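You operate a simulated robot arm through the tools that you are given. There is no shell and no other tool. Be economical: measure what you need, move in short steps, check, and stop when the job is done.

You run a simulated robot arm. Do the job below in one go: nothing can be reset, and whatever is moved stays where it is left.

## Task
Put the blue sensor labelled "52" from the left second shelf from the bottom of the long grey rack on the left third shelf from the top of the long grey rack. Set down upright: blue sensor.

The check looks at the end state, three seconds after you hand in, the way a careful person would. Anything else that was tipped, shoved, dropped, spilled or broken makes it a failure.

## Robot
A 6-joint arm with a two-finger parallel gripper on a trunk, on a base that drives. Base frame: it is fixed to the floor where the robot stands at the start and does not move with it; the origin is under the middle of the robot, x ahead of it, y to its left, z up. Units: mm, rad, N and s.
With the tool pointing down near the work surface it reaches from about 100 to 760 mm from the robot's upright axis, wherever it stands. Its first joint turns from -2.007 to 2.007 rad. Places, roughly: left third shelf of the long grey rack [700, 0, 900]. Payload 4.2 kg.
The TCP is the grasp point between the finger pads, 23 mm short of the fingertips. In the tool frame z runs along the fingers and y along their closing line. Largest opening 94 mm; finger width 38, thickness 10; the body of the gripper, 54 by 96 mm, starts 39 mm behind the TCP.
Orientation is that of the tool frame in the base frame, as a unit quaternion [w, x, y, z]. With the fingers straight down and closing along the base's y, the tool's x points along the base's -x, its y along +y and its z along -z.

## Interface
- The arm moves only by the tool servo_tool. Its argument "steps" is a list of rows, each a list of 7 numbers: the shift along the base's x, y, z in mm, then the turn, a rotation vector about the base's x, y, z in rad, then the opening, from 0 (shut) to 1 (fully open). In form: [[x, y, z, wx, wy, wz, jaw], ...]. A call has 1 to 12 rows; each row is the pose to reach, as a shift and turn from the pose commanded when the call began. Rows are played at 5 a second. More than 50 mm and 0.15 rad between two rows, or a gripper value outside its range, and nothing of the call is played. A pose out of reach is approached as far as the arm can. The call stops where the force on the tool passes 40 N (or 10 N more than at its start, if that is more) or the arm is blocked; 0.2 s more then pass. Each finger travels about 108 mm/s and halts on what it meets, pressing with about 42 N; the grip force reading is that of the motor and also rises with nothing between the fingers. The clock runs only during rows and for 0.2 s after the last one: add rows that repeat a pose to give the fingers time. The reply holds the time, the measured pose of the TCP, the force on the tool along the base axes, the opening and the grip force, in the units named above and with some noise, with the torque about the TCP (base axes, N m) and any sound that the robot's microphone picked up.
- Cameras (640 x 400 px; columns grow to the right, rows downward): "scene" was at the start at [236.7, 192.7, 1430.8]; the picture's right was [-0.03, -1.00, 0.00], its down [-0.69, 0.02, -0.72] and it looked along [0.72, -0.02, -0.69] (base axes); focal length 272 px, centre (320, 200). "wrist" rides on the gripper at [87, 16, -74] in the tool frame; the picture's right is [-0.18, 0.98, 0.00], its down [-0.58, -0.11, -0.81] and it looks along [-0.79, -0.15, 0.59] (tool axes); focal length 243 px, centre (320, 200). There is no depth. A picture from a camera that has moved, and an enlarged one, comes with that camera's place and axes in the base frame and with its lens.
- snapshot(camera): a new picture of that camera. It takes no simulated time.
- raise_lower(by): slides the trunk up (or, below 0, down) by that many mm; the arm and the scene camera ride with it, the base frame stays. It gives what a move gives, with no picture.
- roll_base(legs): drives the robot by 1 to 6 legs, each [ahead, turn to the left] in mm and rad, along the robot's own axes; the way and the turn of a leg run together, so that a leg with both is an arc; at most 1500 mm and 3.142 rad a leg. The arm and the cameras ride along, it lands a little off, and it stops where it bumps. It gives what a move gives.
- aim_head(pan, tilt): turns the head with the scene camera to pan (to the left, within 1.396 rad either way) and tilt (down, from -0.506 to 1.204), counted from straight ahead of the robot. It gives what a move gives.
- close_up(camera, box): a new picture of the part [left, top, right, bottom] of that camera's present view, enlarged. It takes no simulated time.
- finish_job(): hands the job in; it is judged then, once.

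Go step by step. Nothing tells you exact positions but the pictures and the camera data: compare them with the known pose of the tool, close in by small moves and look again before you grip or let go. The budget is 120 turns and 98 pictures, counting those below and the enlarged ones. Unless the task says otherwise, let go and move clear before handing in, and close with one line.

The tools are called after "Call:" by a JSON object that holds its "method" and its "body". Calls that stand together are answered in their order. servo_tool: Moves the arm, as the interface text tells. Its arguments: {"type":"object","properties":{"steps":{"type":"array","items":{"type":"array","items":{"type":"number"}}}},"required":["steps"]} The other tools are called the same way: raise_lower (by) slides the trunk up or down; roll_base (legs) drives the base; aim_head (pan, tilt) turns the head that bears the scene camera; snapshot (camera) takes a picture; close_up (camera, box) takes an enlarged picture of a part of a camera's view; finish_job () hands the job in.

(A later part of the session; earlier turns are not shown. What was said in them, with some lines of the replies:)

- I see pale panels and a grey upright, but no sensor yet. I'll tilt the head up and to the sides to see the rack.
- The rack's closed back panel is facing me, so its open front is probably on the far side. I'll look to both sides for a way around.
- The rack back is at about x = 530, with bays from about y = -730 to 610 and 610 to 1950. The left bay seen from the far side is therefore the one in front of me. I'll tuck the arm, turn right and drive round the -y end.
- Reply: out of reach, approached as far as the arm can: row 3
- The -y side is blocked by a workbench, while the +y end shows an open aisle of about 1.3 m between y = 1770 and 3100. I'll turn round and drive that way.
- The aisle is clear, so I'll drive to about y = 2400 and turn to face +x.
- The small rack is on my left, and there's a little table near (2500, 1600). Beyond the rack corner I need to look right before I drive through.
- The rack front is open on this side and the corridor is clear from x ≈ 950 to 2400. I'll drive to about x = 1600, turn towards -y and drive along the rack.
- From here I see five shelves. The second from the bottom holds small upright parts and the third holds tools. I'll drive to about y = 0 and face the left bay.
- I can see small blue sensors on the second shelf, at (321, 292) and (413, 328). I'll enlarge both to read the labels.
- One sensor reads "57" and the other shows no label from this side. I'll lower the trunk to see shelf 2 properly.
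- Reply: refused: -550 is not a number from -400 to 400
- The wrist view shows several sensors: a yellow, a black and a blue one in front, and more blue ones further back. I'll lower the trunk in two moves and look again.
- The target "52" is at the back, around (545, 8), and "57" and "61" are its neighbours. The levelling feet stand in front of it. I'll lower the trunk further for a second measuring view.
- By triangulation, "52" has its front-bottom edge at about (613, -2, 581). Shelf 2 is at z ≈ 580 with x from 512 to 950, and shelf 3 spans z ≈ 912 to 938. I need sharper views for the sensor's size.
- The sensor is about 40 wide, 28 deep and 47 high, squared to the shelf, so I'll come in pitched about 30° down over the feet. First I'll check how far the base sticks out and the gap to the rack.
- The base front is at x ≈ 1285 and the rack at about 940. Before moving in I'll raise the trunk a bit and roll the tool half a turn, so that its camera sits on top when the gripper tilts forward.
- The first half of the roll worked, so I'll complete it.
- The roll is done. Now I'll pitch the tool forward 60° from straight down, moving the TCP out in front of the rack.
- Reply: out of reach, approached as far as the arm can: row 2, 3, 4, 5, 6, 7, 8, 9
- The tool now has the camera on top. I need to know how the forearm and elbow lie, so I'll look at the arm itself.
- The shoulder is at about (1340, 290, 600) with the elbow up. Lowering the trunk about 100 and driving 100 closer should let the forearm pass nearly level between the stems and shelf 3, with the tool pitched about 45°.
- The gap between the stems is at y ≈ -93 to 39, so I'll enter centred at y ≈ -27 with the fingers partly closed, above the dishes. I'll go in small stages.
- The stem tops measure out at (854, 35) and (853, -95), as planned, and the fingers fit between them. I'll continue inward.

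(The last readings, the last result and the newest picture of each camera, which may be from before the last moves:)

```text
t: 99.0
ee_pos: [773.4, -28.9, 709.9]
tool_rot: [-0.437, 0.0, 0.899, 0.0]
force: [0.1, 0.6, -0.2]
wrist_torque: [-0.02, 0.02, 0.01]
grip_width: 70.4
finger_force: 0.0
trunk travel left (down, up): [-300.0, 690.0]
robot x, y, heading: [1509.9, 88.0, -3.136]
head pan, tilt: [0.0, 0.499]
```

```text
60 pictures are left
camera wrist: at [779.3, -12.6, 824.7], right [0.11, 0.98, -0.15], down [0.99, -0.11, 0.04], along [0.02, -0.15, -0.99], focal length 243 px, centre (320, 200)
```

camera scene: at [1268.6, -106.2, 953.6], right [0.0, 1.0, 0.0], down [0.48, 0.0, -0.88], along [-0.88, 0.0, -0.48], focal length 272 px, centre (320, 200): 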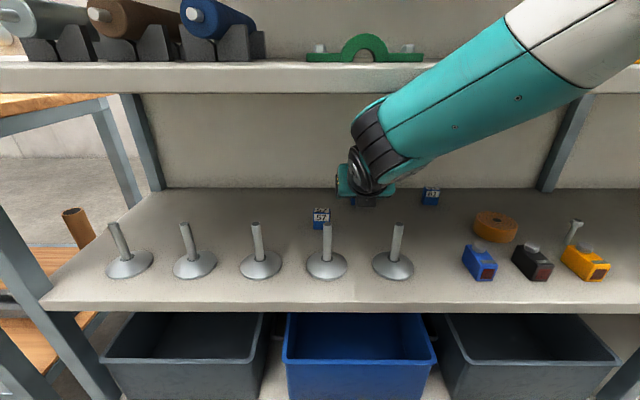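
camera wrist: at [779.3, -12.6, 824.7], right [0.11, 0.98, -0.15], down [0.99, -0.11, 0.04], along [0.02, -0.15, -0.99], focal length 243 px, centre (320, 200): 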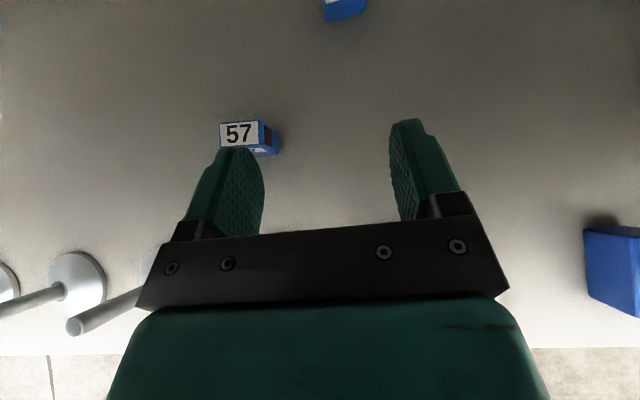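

The forearm slopes down from a high elbow and would hit shelf 3 further in. Lowering the trunk while keeping the tool height flattens it, so I'll alternate small trunk-down and tool-up moves.

Call:
{"method": "raise_lower", "body": {"by": -45}}

Call:
{"method": "servo_tool", "body": {"steps": [[0, 0, 22, 0, 0, 0, 0.75], [0, 0, 45, 0, 0, 0, 0.75], [0, 0, 45, 0, 0, 0, 0.75]]}}

Call:
{"method": "raise_lower", "body": {"by": -45}}

Call:
{"method": "servo_tool", "body": {"steps": [[0, 0, 22, 0, 0, 0, 0.75], [0, 0, 45, 0, 0, 0, 0.75], [0, 0, 45, 0, 0, 0, 0.75]]}}

Call:
{"method": "snapshot", "body": {"camera": "scene"}}

```text
t: 99.9
ee_pos: [775.1, -29.0, 666.2]
tool_rot: [-0.437, 0.0, 0.899, 0.0]
force: [-0.5, -0.2, 0.7]
wrist_torque: [0.01, 0.0, -0.02]
grip_width: 70.4
finger_force: 0.0
trunk travel left (down, up): [-255.0, 735.0]
robot x, y, heading: [1508.9, 89.7, -3.139]
head pan, tilt: [0.0, 0.499]
```

```text
t: 100.7
ee_pos: [773.4, -29.2, 711.7]
tool_rot: [-0.437, 0.0, 0.899, 0.0]
force: [-0.6, -0.1, 0.7]
wrist_torque: [0.0, -0.01, 0.03]
grip_width: 70.2
finger_force: 0.1
trunk travel left (down, up): [-255.0, 735.0]
robot x, y, heading: [1511.0, 90.4, -3.137]
head pan, tilt: [0.0, 0.499]
```

```text
t: 101.6
ee_pos: [773.4, -28.4, 666.6]
tool_rot: [-0.437, 0.0, 0.9, 0.0]
force: [0.1, -0.7, -0.2]
wrist_torque: [-0.04, -0.02, 0.0]
grip_width: 70.4
finger_force: 0.1
trunk travel left (down, up): [-210.0, 780.0]
robot x, y, heading: [1512.2, 90.2, -3.138]
head pan, tilt: [0.0, 0.499]
```

```text
t: 102.4
ee_pos: [773.2, -28.1, 712.4]
tool_rot: [-0.438, 0.0, 0.899, 0.0]
force: [0.5, -0.4, -0.2]
wrist_torque: [0.0, -0.01, -0.02]
grip_width: 70.6
finger_force: 0.0
trunk travel left (down, up): [-210.0, 780.0]
robot x, y, heading: [1508.4, 90.1, -3.138]
head pan, tilt: [0.0, 0.499]
```

```text
59 pictures are left
camera scene: at [1268.5, -106.2, 863.6], right [0.0, 1.0, 0.0], down [0.48, 0.0, -0.88], along [-0.88, 0.0, -0.48], focal length 272 px, centre (320, 200)
```

scene: 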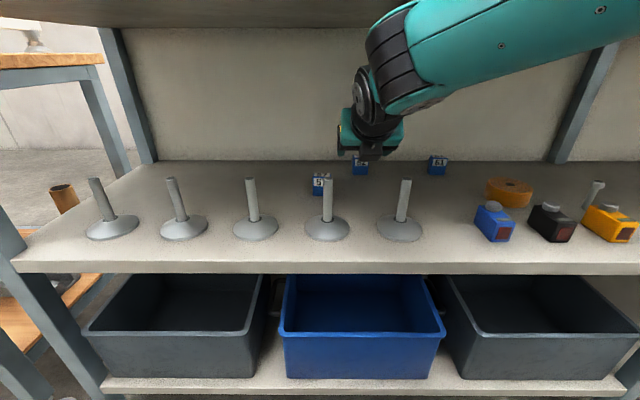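

The forearm is flatter now, but the wrist top is only about 20 mm under shelf 3. I'll lower twice more while settling the tool about 20 mm lower.

Call:
{"method": "raise_lower", "body": {"by": -45}}

Call:
{"method": "servo_tool", "body": {"steps": [[0, 0, 20, 0, 0, 0, 0.75], [0, 0, 20, 0, 0, 0, 0.75]]}}

Call:
{"method": "raise_lower", "body": {"by": -45}}

Call:
{"method": "servo_tool", "body": {"steps": [[-20, 10, 20, 0, 0, 0, 0.75], [-40, 20, 40, 0, 0, 0, 0.75], [-70, 28, 40, 0, 0, 0, 0.75], [-70, 28, 40, 0, 0, 0, 0.75]]}}

Call:
{"method": "snapshot", "body": {"camera": "scene"}}

Call:
{"method": "snapshot", "body": {"camera": "wrist"}}

```text
t: 103.2
ee_pos: [772.2, -28.8, 666.0]
tool_rot: [-0.438, -0.001, 0.899, 0.0]
force: [0.8, 0.2, -0.8]
wrist_torque: [-0.01, -0.01, -0.04]
grip_width: 70.5
finger_force: 0.1
trunk travel left (down, up): [-165.0, 825.0]
robot x, y, heading: [1506.5, 92.0, -3.142]
head pan, tilt: [0.0, 0.499]
```

```text
t: 103.8
ee_pos: [773.7, -27.4, 688.8]
tool_rot: [-0.437, -0.001, 0.899, -0.001]
force: [0.7, -0.2, -0.6]
wrist_torque: [0.01, 0.03, -0.02]
grip_width: 70.5
finger_force: 0.1
trunk travel left (down, up): [-165.0, 825.0]
robot x, y, heading: [1510.4, 89.3, -3.134]
head pan, tilt: [0.0, 0.499]
```

```text
t: 104.7
ee_pos: [773.3, -27.9, 643.7]
tool_rot: [-0.439, 0.0, 0.898, 0.0]
force: [0.7, 0.0, -0.6]
wrist_torque: [-0.02, 0.0, 0.0]
grip_width: 70.5
finger_force: 0.0
trunk travel left (down, up): [-120.0, 870.0]
robot x, y, heading: [1508.1, 86.2, -3.141]
head pan, tilt: [0.0, 0.499]
```

```text
t: 105.7
ee_pos: [703.4, 1.0, 683.5]
tool_rot: [-0.438, 0.0, 0.899, -0.003]
force: [0.4, 0.2, -0.4]
wrist_torque: [-0.01, 0.01, 0.01]
grip_width: 70.6
finger_force: 0.0
trunk travel left (down, up): [-120.0, 870.0]
robot x, y, heading: [1510.5, 87.1, -3.143]
head pan, tilt: [0.0, 0.499]
```

```text
58 pictures are left
camera scene: at [1268.6, -106.2, 773.6], right [0.0, 1.0, 0.0], down [0.48, 0.0, -0.88], along [-0.88, 0.0, -0.48], focal length 272 px, centre (320, 200)
```

scene: 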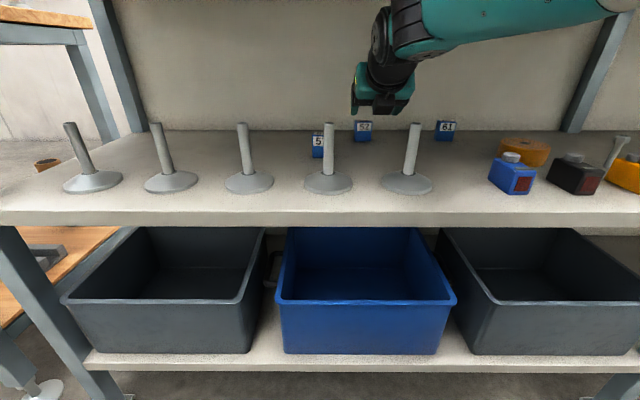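

```text
57 pictures are left
camera wrist: at [710.1, 17.0, 797.4], right [0.11, 0.98, -0.15], down [0.99, -0.11, 0.04], along [0.02, -0.15, -0.99], focal length 243 px, centre (320, 200)
```

wrist: 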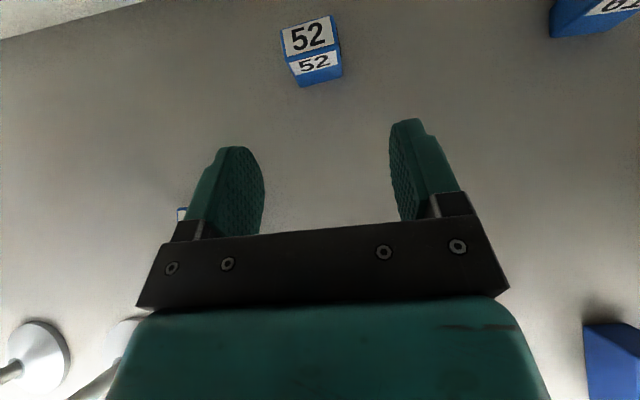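

The wrist view puts the "52" sensor's centre at about (601, -3) with roughly 4° of yaw. I'll advance along the tool axis partway and check clearances.

Call:
{"method": "servo_tool", "body": {"steps": [[-20, -1, -14, 0, 0, 0.03, 0.85], [-40, -2, -28, 0, 0, 0.06, 0.85], [-60, -3, -42, 0, 0, 0.06, 0.85], [-60, -3, -42, 0, 0, 0.06, 0.85]]}}

Call:
{"method": "aim_head", "body": {"pan": -0.1, "tilt": 0.15}}

Call:
{"method": "snapshot", "body": {"camera": "scene"}}

Call:
{"method": "snapshot", "body": {"camera": "wrist"}}

```text
t: 106.7
ee_pos: [652.1, -5.6, 632.1]
tool_rot: [-0.439, -0.019, 0.898, -0.019]
force: [-0.6, -0.8, -0.2]
wrist_torque: [0.01, -0.01, -0.04]
grip_width: 80.0
finger_force: 0.0
out of reach, approached as far as the arm can: row 1, 2, 3, 4
trunk travel left (down, up): [-120.0, 870.0]
robot x, y, heading: [1511.9, 85.1, -3.138]
head pan, tilt: [0.0, 0.499]
```

```text
t: 107.5
ee_pos: [652.0, -6.4, 633.6]
tool_rot: [-0.438, -0.019, 0.899, -0.019]
force: [-0.2, 0.1, 0.5]
wrist_torque: [0.04, 0.02, -0.02]
grip_width: 79.9
finger_force: 0.1
trunk travel left (down, up): [-120.0, 870.0]
robot x, y, heading: [1509.5, 86.3, -3.137]
head pan, tilt: [-0.099, 0.15]
```

```text
56 pictures are left
camera scene: at [1267.2, -97.0, 805.9], right [0.1, 1.0, 0.0], down [0.15, -0.01, -0.99], along [-0.98, 0.09, -0.15], focal length 272 px, centre (320, 200)
```

scene: 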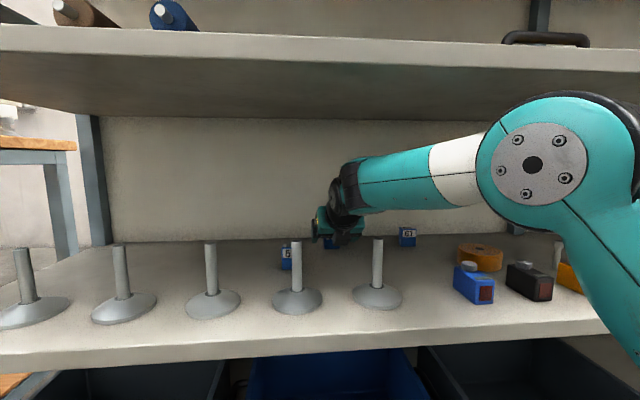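

```text
55 pictures are left
camera wrist: at [657.7, 12.6, 746.7], right [0.06, 0.98, -0.16], down [1.0, -0.06, 0.04], along [0.03, -0.16, -0.99], focal length 243 px, centre (320, 200)
```

wrist: 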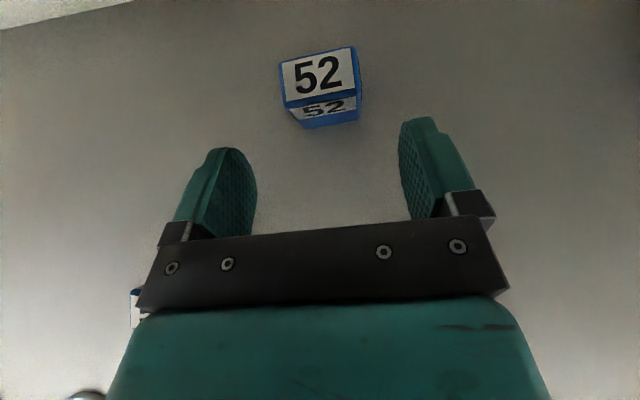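

The arm is at full stretch but the forearm sits nicely level between the stems and shelf 3. I'll drive the base forward 45 mm to close the remaining gap.

Call:
{"method": "roll_base", "body": {"legs": [[45, 0]]}}

Call:
{"method": "snapshot", "body": {"camera": "scene"}}

Call:
{"method": "snapshot", "body": {"camera": "wrist"}}

```text
t: 108.5
ee_pos: [607.6, -6.2, 633.1]
tool_rot: [-0.438, -0.02, 0.898, -0.02]
force: [0.0, 0.2, 0.1]
wrist_torque: [0.01, 0.01, -0.01]
grip_width: 80.2
finger_force: 0.0
trunk travel left (down, up): [-120.0, 870.0]
robot x, y, heading: [1463.3, 87.5, -3.134]
head pan, tilt: [-0.099, 0.15]
```

```text
54 pictures are left
camera scene: at [1222.1, -97.1, 806.0], right [0.1, 1.0, 0.0], down [0.15, -0.01, -0.99], along [-0.98, 0.09, -0.15], focal length 272 px, centre (320, 200)
```

scene: 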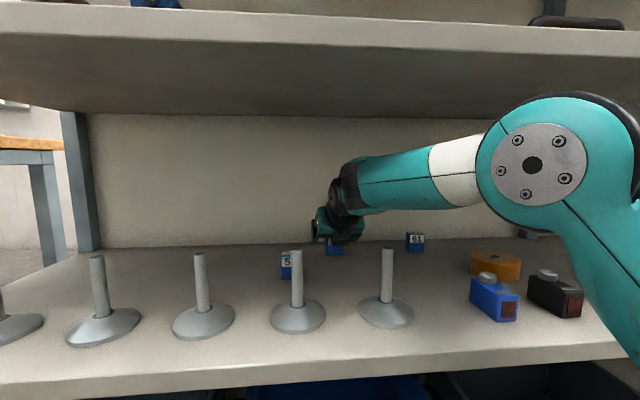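

```text
53 pictures are left
camera wrist: at [612.5, 12.5, 746.7], right [0.06, 0.98, -0.16], down [1.0, -0.06, 0.04], along [0.03, -0.16, -0.99], focal length 243 px, centre (320, 200)
```

wrist: 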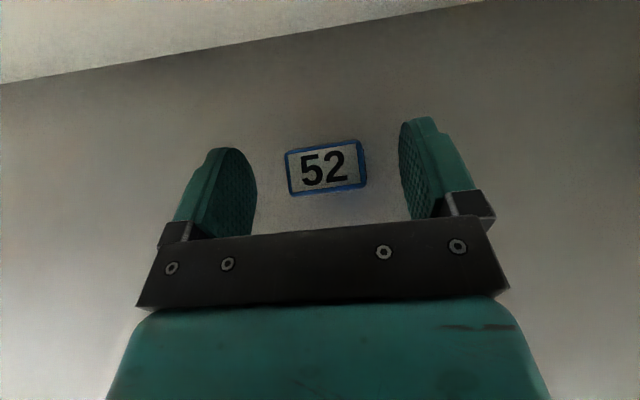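

The sensor sits between the fingers, and its centre at (600.6, -2.7) needs only small corrections. I'll lower to the grasp height.

Call:
{"method": "servo_tool", "body": {"steps": [[-2, 2, -6, 0, 0, 0, 0.85], [-4, 3.5, -12, 0, 0, 0, 0.85], [-5, 3.5, -18, 0, 0, 0, 0.85], [-5, 3.5, -18, 0, 0, 0, 0.85]]}}

Call:
{"method": "snapshot", "body": {"camera": "wrist"}}

Call:
{"method": "close_up", "body": {"camera": "scene", "box": [270, 180, 430, 280]}}

```text
t: 109.5
ee_pos: [601.9, -0.5, 614.4]
tool_rot: [-0.439, -0.02, 0.898, -0.019]
force: [-0.4, 0.0, 0.1]
wrist_torque: [-0.02, 0.01, 0.0]
grip_width: 79.9
finger_force: 0.0
trunk travel left (down, up): [-120.0, 870.0]
robot x, y, heading: [1464.4, 83.9, -3.139]
head pan, tilt: [-0.099, 0.15]
```

```text
52 pictures are left
camera wrist: at [607.9, 16.9, 728.6], right [0.06, 0.98, -0.16], down [1.0, -0.06, 0.04], along [0.03, -0.16, -0.99], focal length 243 px, centre (320, 200)
```

wrist: 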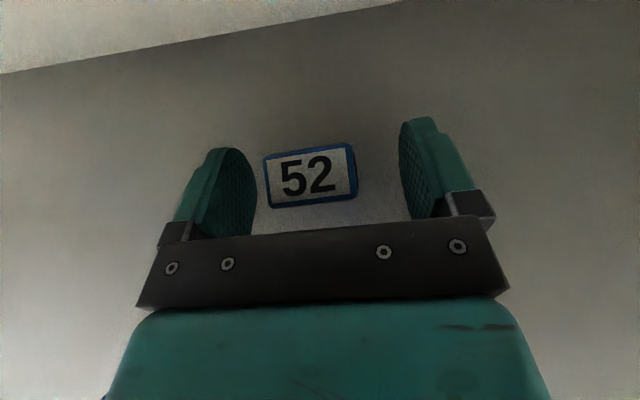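

```text
4.00 times, centred on (350, 230) of scene
camera zoom: at [1222.1, -97.1, 806.0], right [0.1, 1.0, 0.0], down [0.15, -0.01, -0.99], along [-0.98, 0.09, -0.15], focal length 1090 px, centre (200, 80)
```

zoom: 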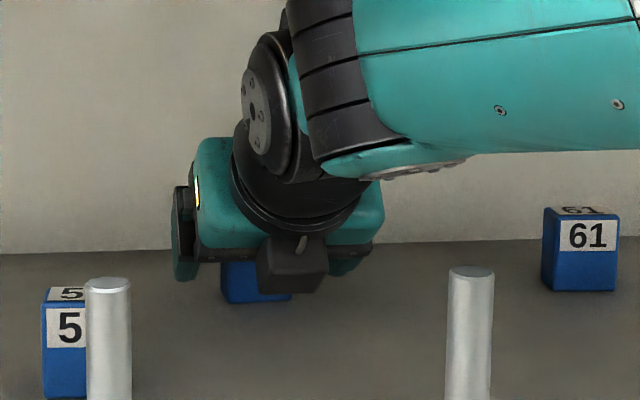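

I'm at grasp height and the sensor is about 2 mm off centre. I'll nudge across and close the fingers.

Call:
{"method": "servo_tool", "body": {"steps": [[0, -2.3, 0, 0, 0, 0, 0.85], [0, -2.3, 0, 0, 0, 0, 0.6], [0, -2.3, 0, 0, 0, 0, 0.3], [0, -2.3, 0, 0, 0, 0, 0.3], [0, -2.3, 0, 0, 0, 0, 0.3]]}}

Call:
{"method": "snapshot", "body": {"camera": "wrist"}}

```text
t: 110.7
ee_pos: [602.4, -5.4, 614.8]
tool_rot: [-0.439, -0.019, 0.898, -0.018]
force: [0.0, -0.3, 0.4]
wrist_torque: [0.01, 0.01, -0.01]
grip_width: 39.2
finger_force: 42.0
trunk travel left (down, up): [-120.0, 870.0]
robot x, y, heading: [1463.3, 84.8, -3.139]
head pan, tilt: [-0.099, 0.15]
```

```text
50 pictures are left
camera wrist: at [607.1, 14.0, 728.7], right [0.06, 0.98, -0.16], down [1.0, -0.06, 0.04], along [0.03, -0.16, -0.99], focal length 243 px, centre (320, 200)
```

wrist: 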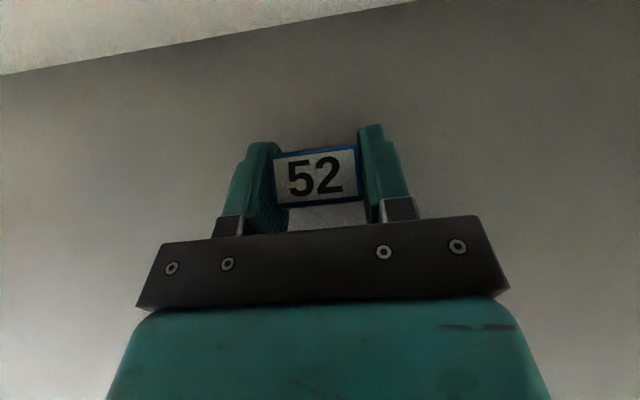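

The sensor is gripped at 39 mm wide. I'll lift it 30 mm, shift to the gap's centreline at y ≈ -28 and back the base out partway.

Call:
{"method": "servo_tool", "body": {"steps": [[0, 0, 10, 0, 0, 0, 0.3], [0, 0, 20, 0, 0, 0, 0.3], [0, -3, 30, 0, 0, 0, 0.3], [5, -13, 32, 0, 0, 0, 0.3], [10, -23, 32, 0, 0, 0, 0.3], [10, -23, 32, 0, 0, 0, 0.3]]}}

Call:
{"method": "snapshot", "body": {"camera": "scene"}}

```text
t: 112.0
ee_pos: [610.9, -27.4, 647.5]
tool_rot: [-0.439, -0.019, 0.898, -0.02]
force: [0.3, 0.0, -0.2]
wrist_torque: [0.0, -0.02, -0.01]
grip_width: 39.2
finger_force: 41.9
trunk travel left (down, up): [-120.0, 870.0]
robot x, y, heading: [1458.8, 88.0, -3.139]
head pan, tilt: [-0.099, 0.15]
```

```text
49 pictures are left
camera scene: at [1222.1, -97.1, 806.0], right [0.1, 1.0, 0.0], down [0.15, -0.01, -0.99], along [-0.98, 0.1, -0.15], focal length 272 px, centre (320, 200)
```

scene: 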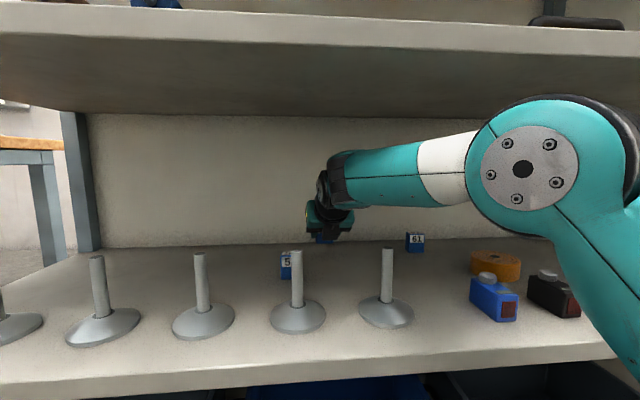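

The sensor is lifted clear, so I'll back out 140 mm.

Call:
{"method": "roll_base", "body": {"legs": [[-140, 0]]}}

Call:
{"method": "servo_tool", "body": {"steps": [[0, -1, 22, 0, 0, 0, 0.3], [0, -2, 45, 0, 0, 0, 0.3], [0, -2, 45, 0, 0, 0, 0.3]]}}

Call:
{"method": "snapshot", "body": {"camera": "scene"}}

Call:
{"method": "snapshot", "body": {"camera": "wrist"}}

```text
t: 113.4
ee_pos: [749.5, -24.0, 646.6]
tool_rot: [-0.439, -0.017, 0.898, -0.019]
force: [0.3, -0.4, -0.6]
wrist_torque: [0.0, 0.03, 0.03]
grip_width: 39.3
finger_force: 41.9
trunk travel left (down, up): [-120.0, 870.0]
robot x, y, heading: [1600.1, 86.2, 3.139]
head pan, tilt: [-0.099, 0.15]
```

```text
t: 114.2
ee_pos: [761.8, -27.1, 677.8]
tool_rot: [-0.441, -0.009, 0.897, -0.026]
force: [-0.1, 0.3, -0.3]
wrist_torque: [0.02, 0.02, 0.0]
grip_width: 39.3
finger_force: 42.0
out of reach, approached as far as the arm can: row 1, 2, 3
trunk travel left (down, up): [-120.0, 870.0]
robot x, y, heading: [1605.6, 86.5, 3.139]
head pan, tilt: [-0.099, 0.15]
```

```text
48 pictures are left
camera scene: at [1361.1, -96.0, 806.0], right [0.1, 0.99, 0.0], down [0.15, -0.01, -0.99], along [-0.98, 0.1, -0.15], focal length 272 px, centre (320, 200)
```

scene: 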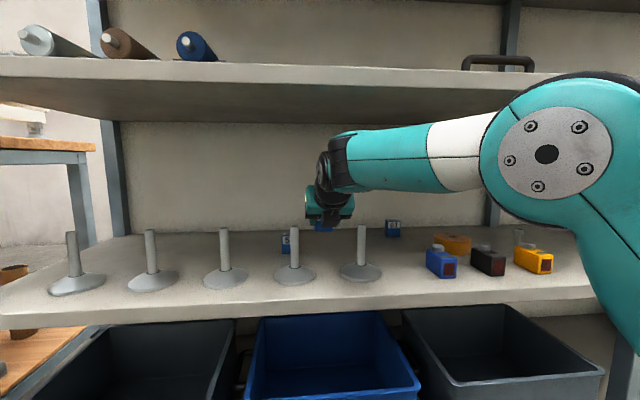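

```text
47 pictures are left
camera wrist: at [767.2, -6.7, 791.7], right [0.07, 0.98, -0.18], down [1.0, -0.06, 0.04], along [0.02, -0.19, -0.98], focal length 243 px, centre (320, 200)
```

wrist: 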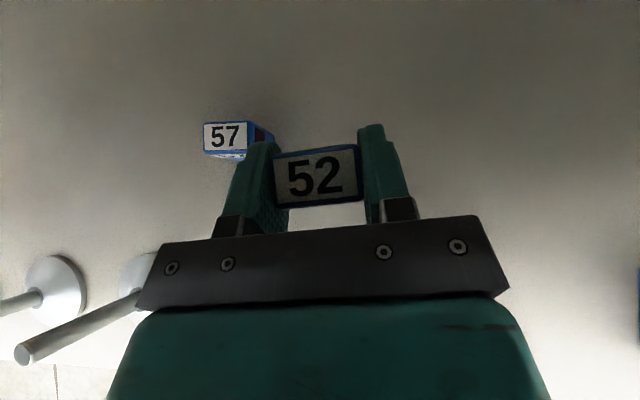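

The arm is near its limit, so I'll raise the trunk 20 mm and back the base out the rest of the way.

Call:
{"method": "raise_lower", "body": {"by": 20}}

Call:
{"method": "roll_base", "body": {"legs": [[-130, 0]]}}

Call:
{"method": "snapshot", "body": {"camera": "wrist"}}

```text
t: 114.8
ee_pos: [759.4, -27.6, 698.1]
tool_rot: [-0.441, -0.01, 0.897, -0.027]
force: [-0.5, 0.2, -0.9]
wrist_torque: [0.0, -0.01, 0.0]
grip_width: 39.2
finger_force: 42.1
trunk travel left (down, up): [-140.0, 850.0]
robot x, y, heading: [1601.4, 88.6, 3.138]
head pan, tilt: [-0.099, 0.15]
```

```text
t: 116.1
ee_pos: [888.9, -29.2, 697.7]
tool_rot: [-0.441, -0.012, 0.897, -0.028]
force: [-0.6, 0.2, 0.0]
wrist_torque: [0.02, -0.03, -0.03]
grip_width: 39.0
finger_force: 41.6
trunk travel left (down, up): [-140.0, 850.0]
robot x, y, heading: [1730.5, 89.7, -3.139]
head pan, tilt: [-0.099, 0.15]
```

```text
46 pictures are left
camera wrist: at [895.6, -8.3, 811.5], right [0.07, 0.98, -0.18], down [1.0, -0.06, 0.04], along [0.02, -0.19, -0.98], focal length 243 px, centre (320, 200)
```

wrist: 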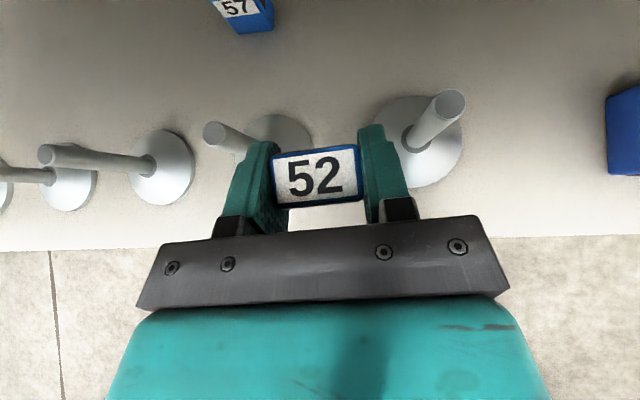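

The sensor is out past the stems. I'll back off further, raise the trunk and survey shelf 3.

Call:
{"method": "roll_base", "body": {"legs": [[-200, 0]]}}

Call:
{"method": "raise_lower", "body": {"by": 350}}

Call:
{"method": "aim_head", "body": {"pan": 0, "tilt": 0.35}}

Call:
{"method": "snapshot", "body": {"camera": "scene"}}

Call:
{"method": "snapshot", "body": {"camera": "wrist"}}

```text
t: 117.7
ee_pos: [1088.9, -27.2, 698.2]
tool_rot: [-0.44, -0.011, 0.897, -0.027]
force: [0.5, -0.9, -0.7]
wrist_torque: [0.01, 0.02, 0.02]
grip_width: 39.5
finger_force: 42.9
trunk travel left (down, up): [-140.0, 850.0]
robot x, y, heading: [1929.3, 92.0, 3.14]
head pan, tilt: [-0.099, 0.15]
```

```text
t: 121.1
ee_pos: [1089.9, -27.7, 1047.2]
tool_rot: [-0.441, -0.01, 0.897, -0.027]
force: [2.0, 0.5, -0.1]
wrist_torque: [0.0, 0.02, 0.0]
grip_width: 39.1
finger_force: 42.1
trunk travel left (down, up): [-490.0, 500.0]
robot x, y, heading: [1932.8, 91.2, 3.14]
head pan, tilt: [-0.099, 0.15]
```

```text
t: 121.9
ee_pos: [1090.5, -27.3, 1047.4]
tool_rot: [-0.44, -0.01, 0.897, -0.027]
force: [0.3, 0.0, -1.0]
wrist_torque: [-0.02, 0.02, -0.01]
grip_width: 39.6
finger_force: 42.1
trunk travel left (down, up): [-490.0, 500.0]
robot x, y, heading: [1934.2, 90.4, 3.14]
head pan, tilt: [0.0, 0.351]
```

```text
45 pictures are left
camera scene: at [1689.1, -105.0, 1157.3], right [0.0, 1.0, 0.0], down [0.34, 0.0, -0.94], along [-0.94, 0.0, -0.34], focal length 272 px, centre (320, 200)
```

scene: 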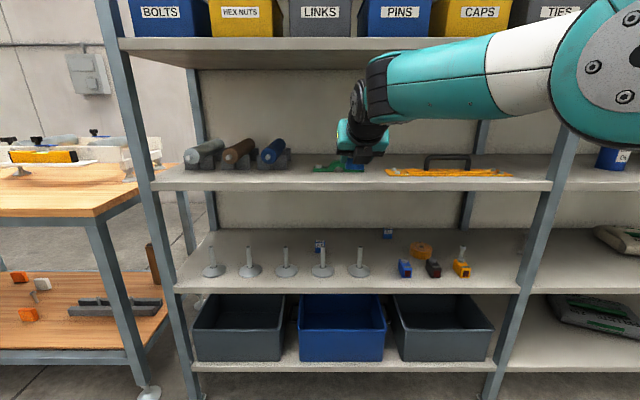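

```text
44 pictures are left
camera wrist: at [1095.9, -6.6, 1161.4], right [0.07, 0.98, -0.18], down [1.0, -0.06, 0.04], along [0.02, -0.19, -0.98], focal length 243 px, centre (320, 200)
```

wrist: 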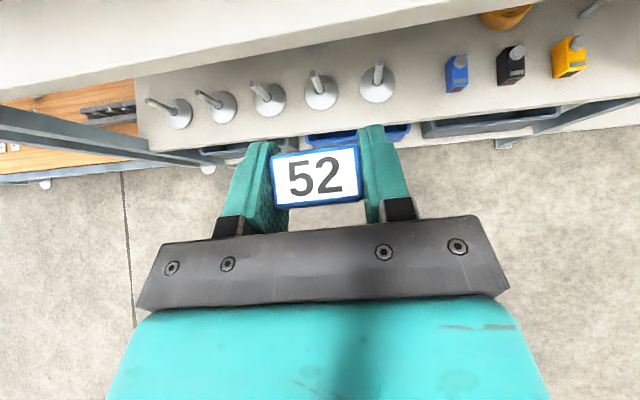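

Shelf 3's surface is at z ≈ 938. The green bracket ends at x ≈ 830, so the strip in front of it (x 840 to 950, y -120 to 40) is free. I'll aim for about (895, -40), first retracting the arm a bit and restoring the tilt.

Call:
{"method": "servo_tool", "body": {"steps": [[20, 0, -8, 0, 0, 0, 0.3], [40, 0, -16, 0, 0, 0, 0.3], [60, 0, -20, 0, 0, 0, 0.3], [60, 0, -20, 0, 0, 0, 0.3]]}}

Call:
{"method": "close_up", "body": {"camera": "scene", "box": [260, 110, 420, 210]}}

```text
t: 122.9
ee_pos: [1149.2, -27.7, 1025.7]
tool_rot: [-0.441, -0.011, 0.897, -0.028]
force: [0.2, 0.3, -0.2]
wrist_torque: [0.03, 0.0, 0.0]
grip_width: 39.3
finger_force: 42.2
trunk travel left (down, up): [-490.0, 500.0]
robot x, y, heading: [1931.6, 89.7, 3.144]
head pan, tilt: [0.0, 0.351]
```

```text
4.00 times, centred on (340, 160) of scene
camera zoom: at [1689.1, -105.1, 1157.3], right [0.0, 1.0, 0.0], down [0.34, 0.0, -0.94], along [-0.94, 0.0, -0.34], focal length 1090 px, centre (240, 360)
```

zoom: 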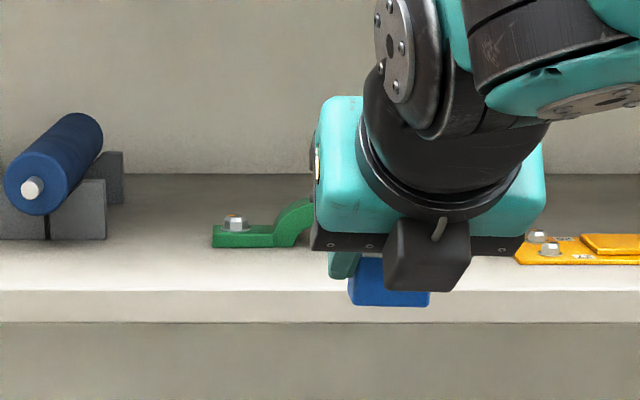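

I'll apply the small tilt correction and drive forward about 245 mm, to bring the sensor over the free strip.

Call:
{"method": "servo_tool", "body": {"steps": [[0, -6, 0, 0.012, -0.002, 0.004, 0.3], [0, -12, 0, 0.024, -0.004, 0.008, 0.3], [0, -12, 0, 0.024, -0.004, 0.008, 0.3]]}}

Call:
{"method": "roll_base", "body": {"legs": [[248, 0]]}}

Call:
{"method": "aim_head", "body": {"pan": -0.1, "tilt": 0.35}}

Call:
{"method": "snapshot", "body": {"camera": "scene"}}

Call:
{"method": "snapshot", "body": {"camera": "wrist"}}

```text
t: 123.7
ee_pos: [1150.0, -38.8, 1026.8]
tool_rot: [-0.438, -0.02, 0.899, -0.018]
force: [-0.7, 0.3, -1.8]
wrist_torque: [-0.03, 0.03, -0.01]
grip_width: 39.2
finger_force: 41.7
trunk travel left (down, up): [-490.0, 500.0]
robot x, y, heading: [1933.7, 85.1, 3.142]
head pan, tilt: [0.0, 0.351]
```

```text
t: 125.5
ee_pos: [905.4, -40.2, 1027.1]
tool_rot: [-0.438, -0.02, 0.898, -0.018]
force: [-0.1, -0.2, 0.1]
wrist_torque: [0.0, -0.01, 0.03]
grip_width: 39.3
finger_force: 41.5
trunk travel left (down, up): [-490.0, 500.0]
robot x, y, heading: [1687.9, 89.9, -3.144]
head pan, tilt: [0.0, 0.351]
```

```text
t: 126.1
ee_pos: [905.9, -39.9, 1027.2]
tool_rot: [-0.438, -0.02, 0.899, -0.019]
force: [-0.6, -0.1, 0.4]
wrist_torque: [0.0, 0.04, 0.0]
grip_width: 39.4
finger_force: 41.8
trunk travel left (down, up): [-490.0, 500.0]
robot x, y, heading: [1687.1, 88.3, -3.144]
head pan, tilt: [-0.099, 0.351]
```

```text
42 pictures are left
camera scene: at [1445.3, -96.0, 1157.3], right [0.1, 1.0, 0.0], down [0.34, -0.03, -0.94], along [-0.93, 0.09, -0.34], focal length 272 px, centre (320, 200)
```

scene: 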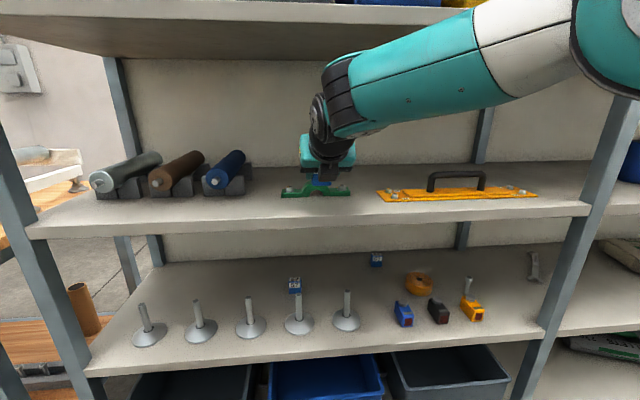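

```text
41 pictures are left
camera wrist: at [910.6, -22.0, 1141.5], right [0.06, 0.98, -0.16], down [1.0, -0.06, 0.04], along [0.03, -0.16, -0.99], focal length 243 px, centre (320, 200)
```

wrist: 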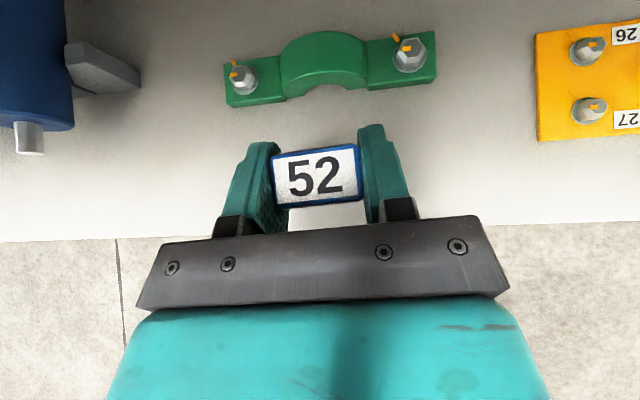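

The free strip spans x ≈ 833 to 944, and the sensor should go down at x ≈ 892. I'll lower to about 10 mm above the surface and check from the side.

Call:
{"method": "servo_tool", "body": {"steps": [[-7, 0, -10, 0, 0, 0, 0.3], [-14, 0, -22, 0, 0, 0, 0.3], [-14, 0, -32, 0, 0, 0, 0.3], [-14, 0, -42, 0, 0, 0, 0.3], [-14, 0, -42, 0, 0, 0, 0.3]]}}

Call:
{"method": "close_up", "body": {"camera": "scene", "box": [260, 140, 388, 220]}}

Call:
{"method": "snapshot", "body": {"camera": "wrist"}}

```text
t: 127.3
ee_pos: [890.6, -39.6, 983.3]
tool_rot: [-0.438, -0.02, 0.899, -0.019]
force: [-0.5, 0.2, 0.4]
wrist_torque: [-0.03, 0.0, 0.01]
grip_width: 39.0
finger_force: 42.1
trunk travel left (down, up): [-490.0, 500.0]
robot x, y, heading: [1689.5, 89.5, -3.142]
head pan, tilt: [-0.099, 0.351]
```

```text
5.00 times, centred on (324, 180) of scene
camera zoom: at [1445.3, -95.9, 1157.3], right [0.1, 1.0, 0.0], down [0.34, -0.03, -0.94], along [-0.93, 0.09, -0.34], focal length 1362 px, centre (300, 300)
```

zoom: 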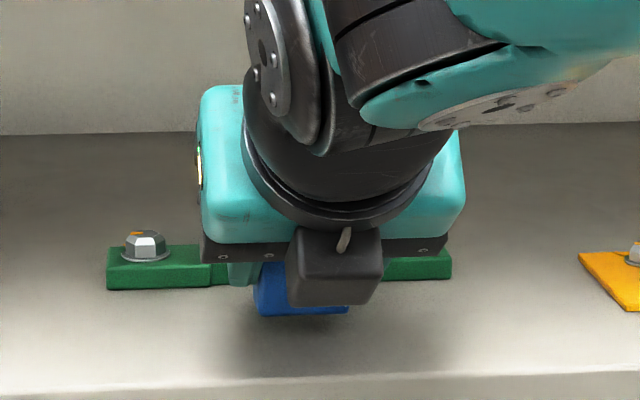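

```text
39 pictures are left
camera wrist: at [895.1, -22.3, 1097.8], right [0.06, 0.98, -0.16], down [1.0, -0.06, 0.04], along [0.03, -0.16, -0.99], focal length 243 px, centre (320, 200)
```

wrist: 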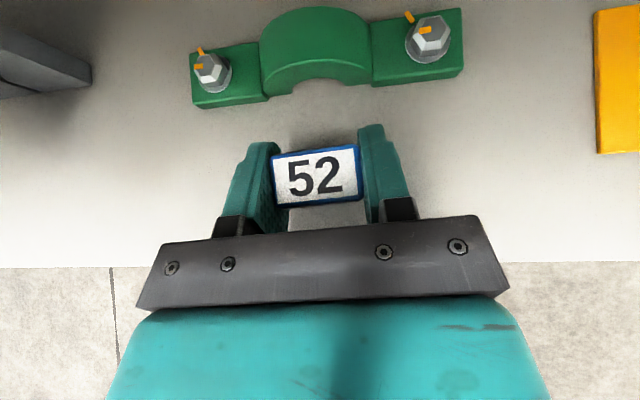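

About 11 mm of gap remains. I'll lower in small steps and watch the force.

Call:
{"method": "servo_tool", "body": {"steps": [[0, 0, -4, 0, 0, 0, 0.3], [0, 0, -8, 0, 0, 0, 0.3], [0, 0, -8, 0, 0, 0, 0.3]]}}

Call:
{"method": "servo_tool", "body": {"steps": [[0, 0, -1.5, 0, 0, 0, 0.3], [0, 0, -1.5, 0, 0, 0, 0.3]]}}

Call:
{"method": "close_up", "body": {"camera": "scene", "box": [284, 170, 348, 210]}}

```text
t: 128.1
ee_pos: [889.8, -40.2, 976.7]
tool_rot: [-0.438, -0.019, 0.898, -0.018]
force: [0.3, 0.3, -1.8]
wrist_torque: [0.03, -0.02, -0.03]
grip_width: 39.0
finger_force: 42.2
trunk travel left (down, up): [-490.0, 500.0]
robot x, y, heading: [1689.0, 90.3, -3.146]
head pan, tilt: [-0.099, 0.351]
```

```text
t: 128.7
ee_pos: [889.9, -39.7, 976.2]
tool_rot: [-0.438, -0.02, 0.899, -0.018]
force: [0.5, 0.7, -0.8]
wrist_torque: [-0.02, -0.01, 0.0]
grip_width: 39.2
finger_force: 42.2
trunk travel left (down, up): [-490.0, 500.0]
robot x, y, heading: [1686.4, 89.4, -3.147]
head pan, tilt: [-0.099, 0.351]
```

```text
10.00 times, centred on (316, 190) of scene
camera zoom: at [1445.3, -95.9, 1157.3], right [0.1, 1.0, 0.0], down [0.34, -0.03, -0.94], along [-0.93, 0.09, -0.34], focal length 2724 px, centre (360, 300)
```

zoom: 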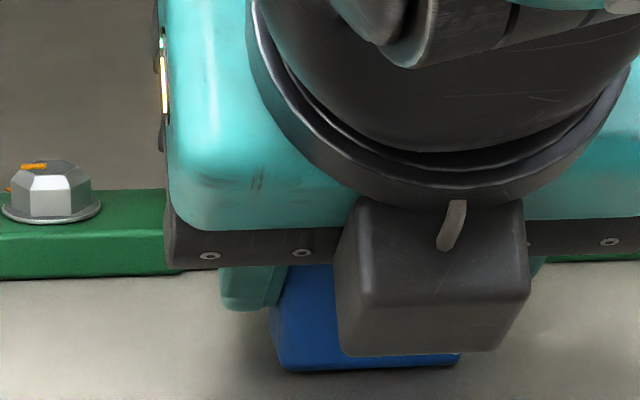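

There's no contact yet, so I'll keep lowering 1.5 mm at a time.

Call:
{"method": "servo_tool", "body": {"steps": [[0, 0, -1.5, 0, 0, 0, 0.3], [0, 0, -1.5, 0, 0, 0, 0.3]]}}

Call:
{"method": "servo_tool", "body": {"steps": [[0, 0, -1.5, 0, 0, 0, 0.3], [0, 0, -1.5, 0, 0, 0, 0.3]]}}

```text
t: 129.3
ee_pos: [891.0, -38.9, 973.8]
tool_rot: [-0.439, -0.02, 0.898, -0.018]
force: [0.5, -0.2, 5.9]
wrist_torque: [0.12, -0.02, -0.01]
grip_width: 39.4
finger_force: 42.2
trunk travel left (down, up): [-490.0, 500.0]
robot x, y, heading: [1684.3, 89.5, -3.144]
head pan, tilt: [-0.099, 0.351]
```

```text
t: 129.9
ee_pos: [890.8, -40.1, 974.8]
tool_rot: [-0.44, -0.02, 0.897, -0.019]
force: [-0.7, -1.0, 17.3]
wrist_torque: [0.34, 0.01, 0.0]
grip_width: 39.3
finger_force: 42.9
trunk travel left (down, up): [-490.0, 500.0]
robot x, y, heading: [1688.8, 86.9, -3.139]
head pan, tilt: [-0.099, 0.351]
```

The sensor has touched down with a firm upward force. I'll ease back up 1 mm and open the fingers.

Call:
{"method": "servo_tool", "body": {"steps": [[0, 0, 1.3, 0, 0, 0, 0.3], [0, 0, 1.3, 0, 0, 0, 0.42], [0, 0, 1.3, 0, 0, 0, 0.5], [0, 0, 1.3, 0, 0, 0, 0.7], [0, 0, 1.3, 0, 0, 0, 0.85], [0, 0, 1.3, 0, 0, 0, 0.85]]}}

Call:
{"method": "snapshot", "body": {"camera": "wrist"}}

Call:
{"method": "close_up", "body": {"camera": "scene", "box": [268, 160, 364, 220]}}

```text
t: 131.3
ee_pos: [891.7, -40.2, 974.3]
tool_rot: [-0.438, -0.019, 0.899, -0.018]
force: [-0.3, -0.6, -1.2]
wrist_torque: [-0.01, 0.0, 0.03]
grip_width: 79.9
finger_force: 0.0
trunk travel left (down, up): [-490.0, 500.0]
robot x, y, heading: [1689.7, 92.1, -3.136]
head pan, tilt: [-0.099, 0.351]
```

```text
37 pictures are left
camera wrist: at [896.8, -22.1, 1088.0], right [0.06, 0.98, -0.16], down [1.0, -0.06, 0.04], along [0.03, -0.16, -0.99], focal length 243 px, centre (320, 200)
```

wrist: 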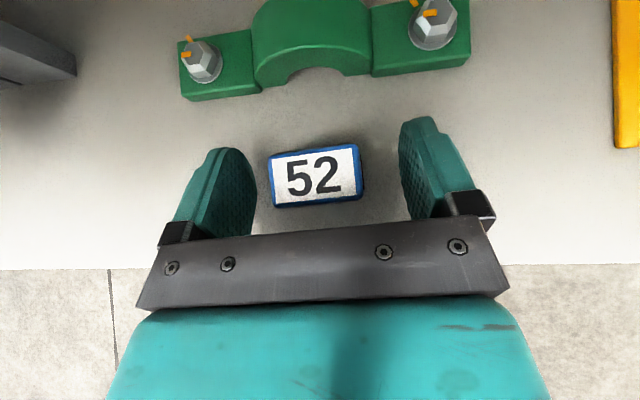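

```text
6.67 times, centred on (316, 190) of scene
camera zoom: at [1445.3, -95.9, 1157.3], right [0.1, 1.0, 0.0], down [0.34, -0.03, -0.94], along [-0.93, 0.09, -0.34], focal length 1816 px, centre (347, 267)
```

zoom: 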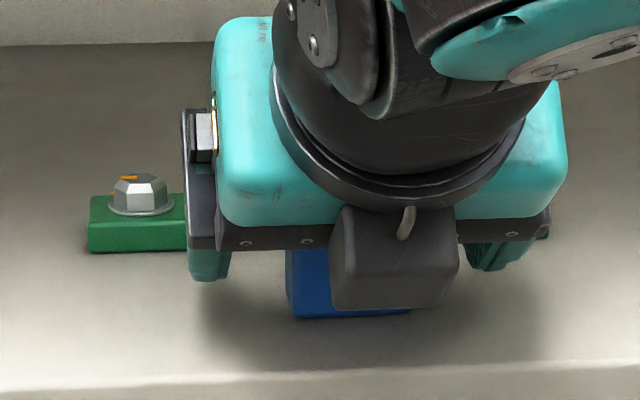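

The sensor stands free between the open fingers. I'll lift straight up, then drive back and verify.

Call:
{"method": "servo_tool", "body": {"steps": [[0, 0, 12, 0, 0, 0, 0.85], [0, 0, 28, 0, 0, 0, 0.85], [0, 0, 45, 0, 0, 0, 0.85], [0, 0, 60, 0, 0, 0, 0.85], [0, 0, 60, 0, 0, 0, 0.85]]}}

Call:
{"method": "roll_base", "body": {"legs": [[-250, 0]]}}

Call:
{"method": "snapshot", "body": {"camera": "scene"}}

Call:
{"method": "close_up", "body": {"camera": "scene", "box": [220, 140, 380, 240]}}

```text
t: 132.5
ee_pos: [888.7, -38.8, 1032.6]
tool_rot: [-0.438, -0.02, 0.899, -0.018]
force: [-0.6, 0.3, -0.3]
wrist_torque: [0.01, -0.04, -0.02]
grip_width: 79.9
finger_force: 0.0
trunk travel left (down, up): [-490.0, 500.0]
robot x, y, heading: [1689.5, 89.8, -3.143]
head pan, tilt: [-0.099, 0.351]
```

```text
t: 134.3
ee_pos: [1133.3, -38.3, 1032.6]
tool_rot: [-0.438, -0.019, 0.898, -0.019]
force: [0.3, 0.4, 0.4]
wrist_torque: [0.0, 0.04, 0.01]
grip_width: 79.6
finger_force: 0.0
trunk travel left (down, up): [-490.0, 500.0]
robot x, y, heading: [1933.4, 90.2, 3.14]
head pan, tilt: [-0.099, 0.351]
```

```text
35 pictures are left
camera scene: at [1688.9, -95.6, 1157.3], right [0.1, 0.99, 0.0], down [0.34, -0.04, -0.94], along [-0.93, 0.1, -0.34], focal length 272 px, centre (320, 200)
```

scene: 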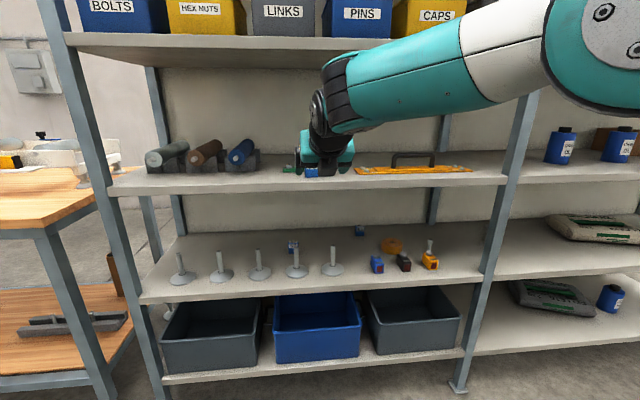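

```text
4.00 times, centred on (300, 190) of scene
camera zoom: at [1688.9, -95.6, 1157.3], right [0.1, 0.99, 0.0], down [0.34, -0.04, -0.94], along [-0.93, 0.1, -0.34], focal length 1090 px, centre (400, 240)
```

zoom: 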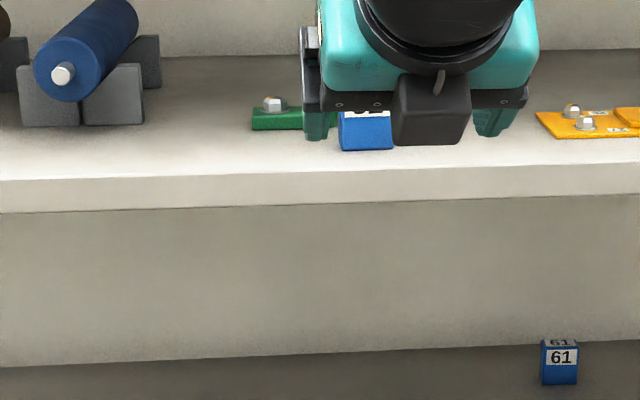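

The gripper is clear of the rack and nothing else looks disturbed. I'll raise the trunk for one unobstructed check of the placed sensor.

Call:
{"method": "raise_lower", "body": {"by": 150}}

Call:
{"method": "close_up", "body": {"camera": "scene", "box": [160, 180, 480, 380]}}

```text
t: 136.1
ee_pos: [1132.0, -37.4, 1183.2]
tool_rot: [-0.439, -0.019, 0.898, -0.018]
force: [0.7, -0.5, -0.2]
wrist_torque: [0.02, 0.01, 0.01]
grip_width: 80.0
finger_force: 0.0
trunk travel left (down, up): [-640.0, 350.0]
robot x, y, heading: [1929.2, 89.0, 3.137]
head pan, tilt: [-0.099, 0.351]
```

```text
2.00 times, centred on (320, 280) of scene
camera zoom: at [1688.8, -95.6, 1307.2], right [0.1, 0.99, 0.0], down [0.34, -0.04, -0.94], along [-0.93, 0.1, -0.34], focal length 545 px, centre (320, 40)
```

zoom: 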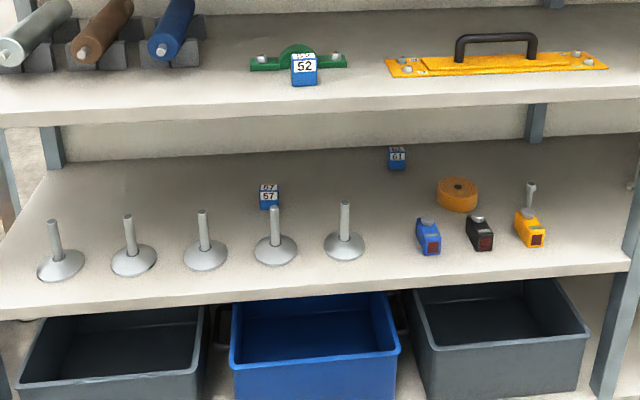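

The "52" sensor stands upright on the left third shelf, and everything else is where it was. I'm handing in.

Call:
{"method": "finish_job", "body": {}}

```text
The job is handed in.
```

I moved the blue sensor "52" from the left second shelf from the bottom to the left third shelf from the top of the long grey rack; the last picture before hand-in showed it standing upright in front of the green bracket, with nothing else disturbed.
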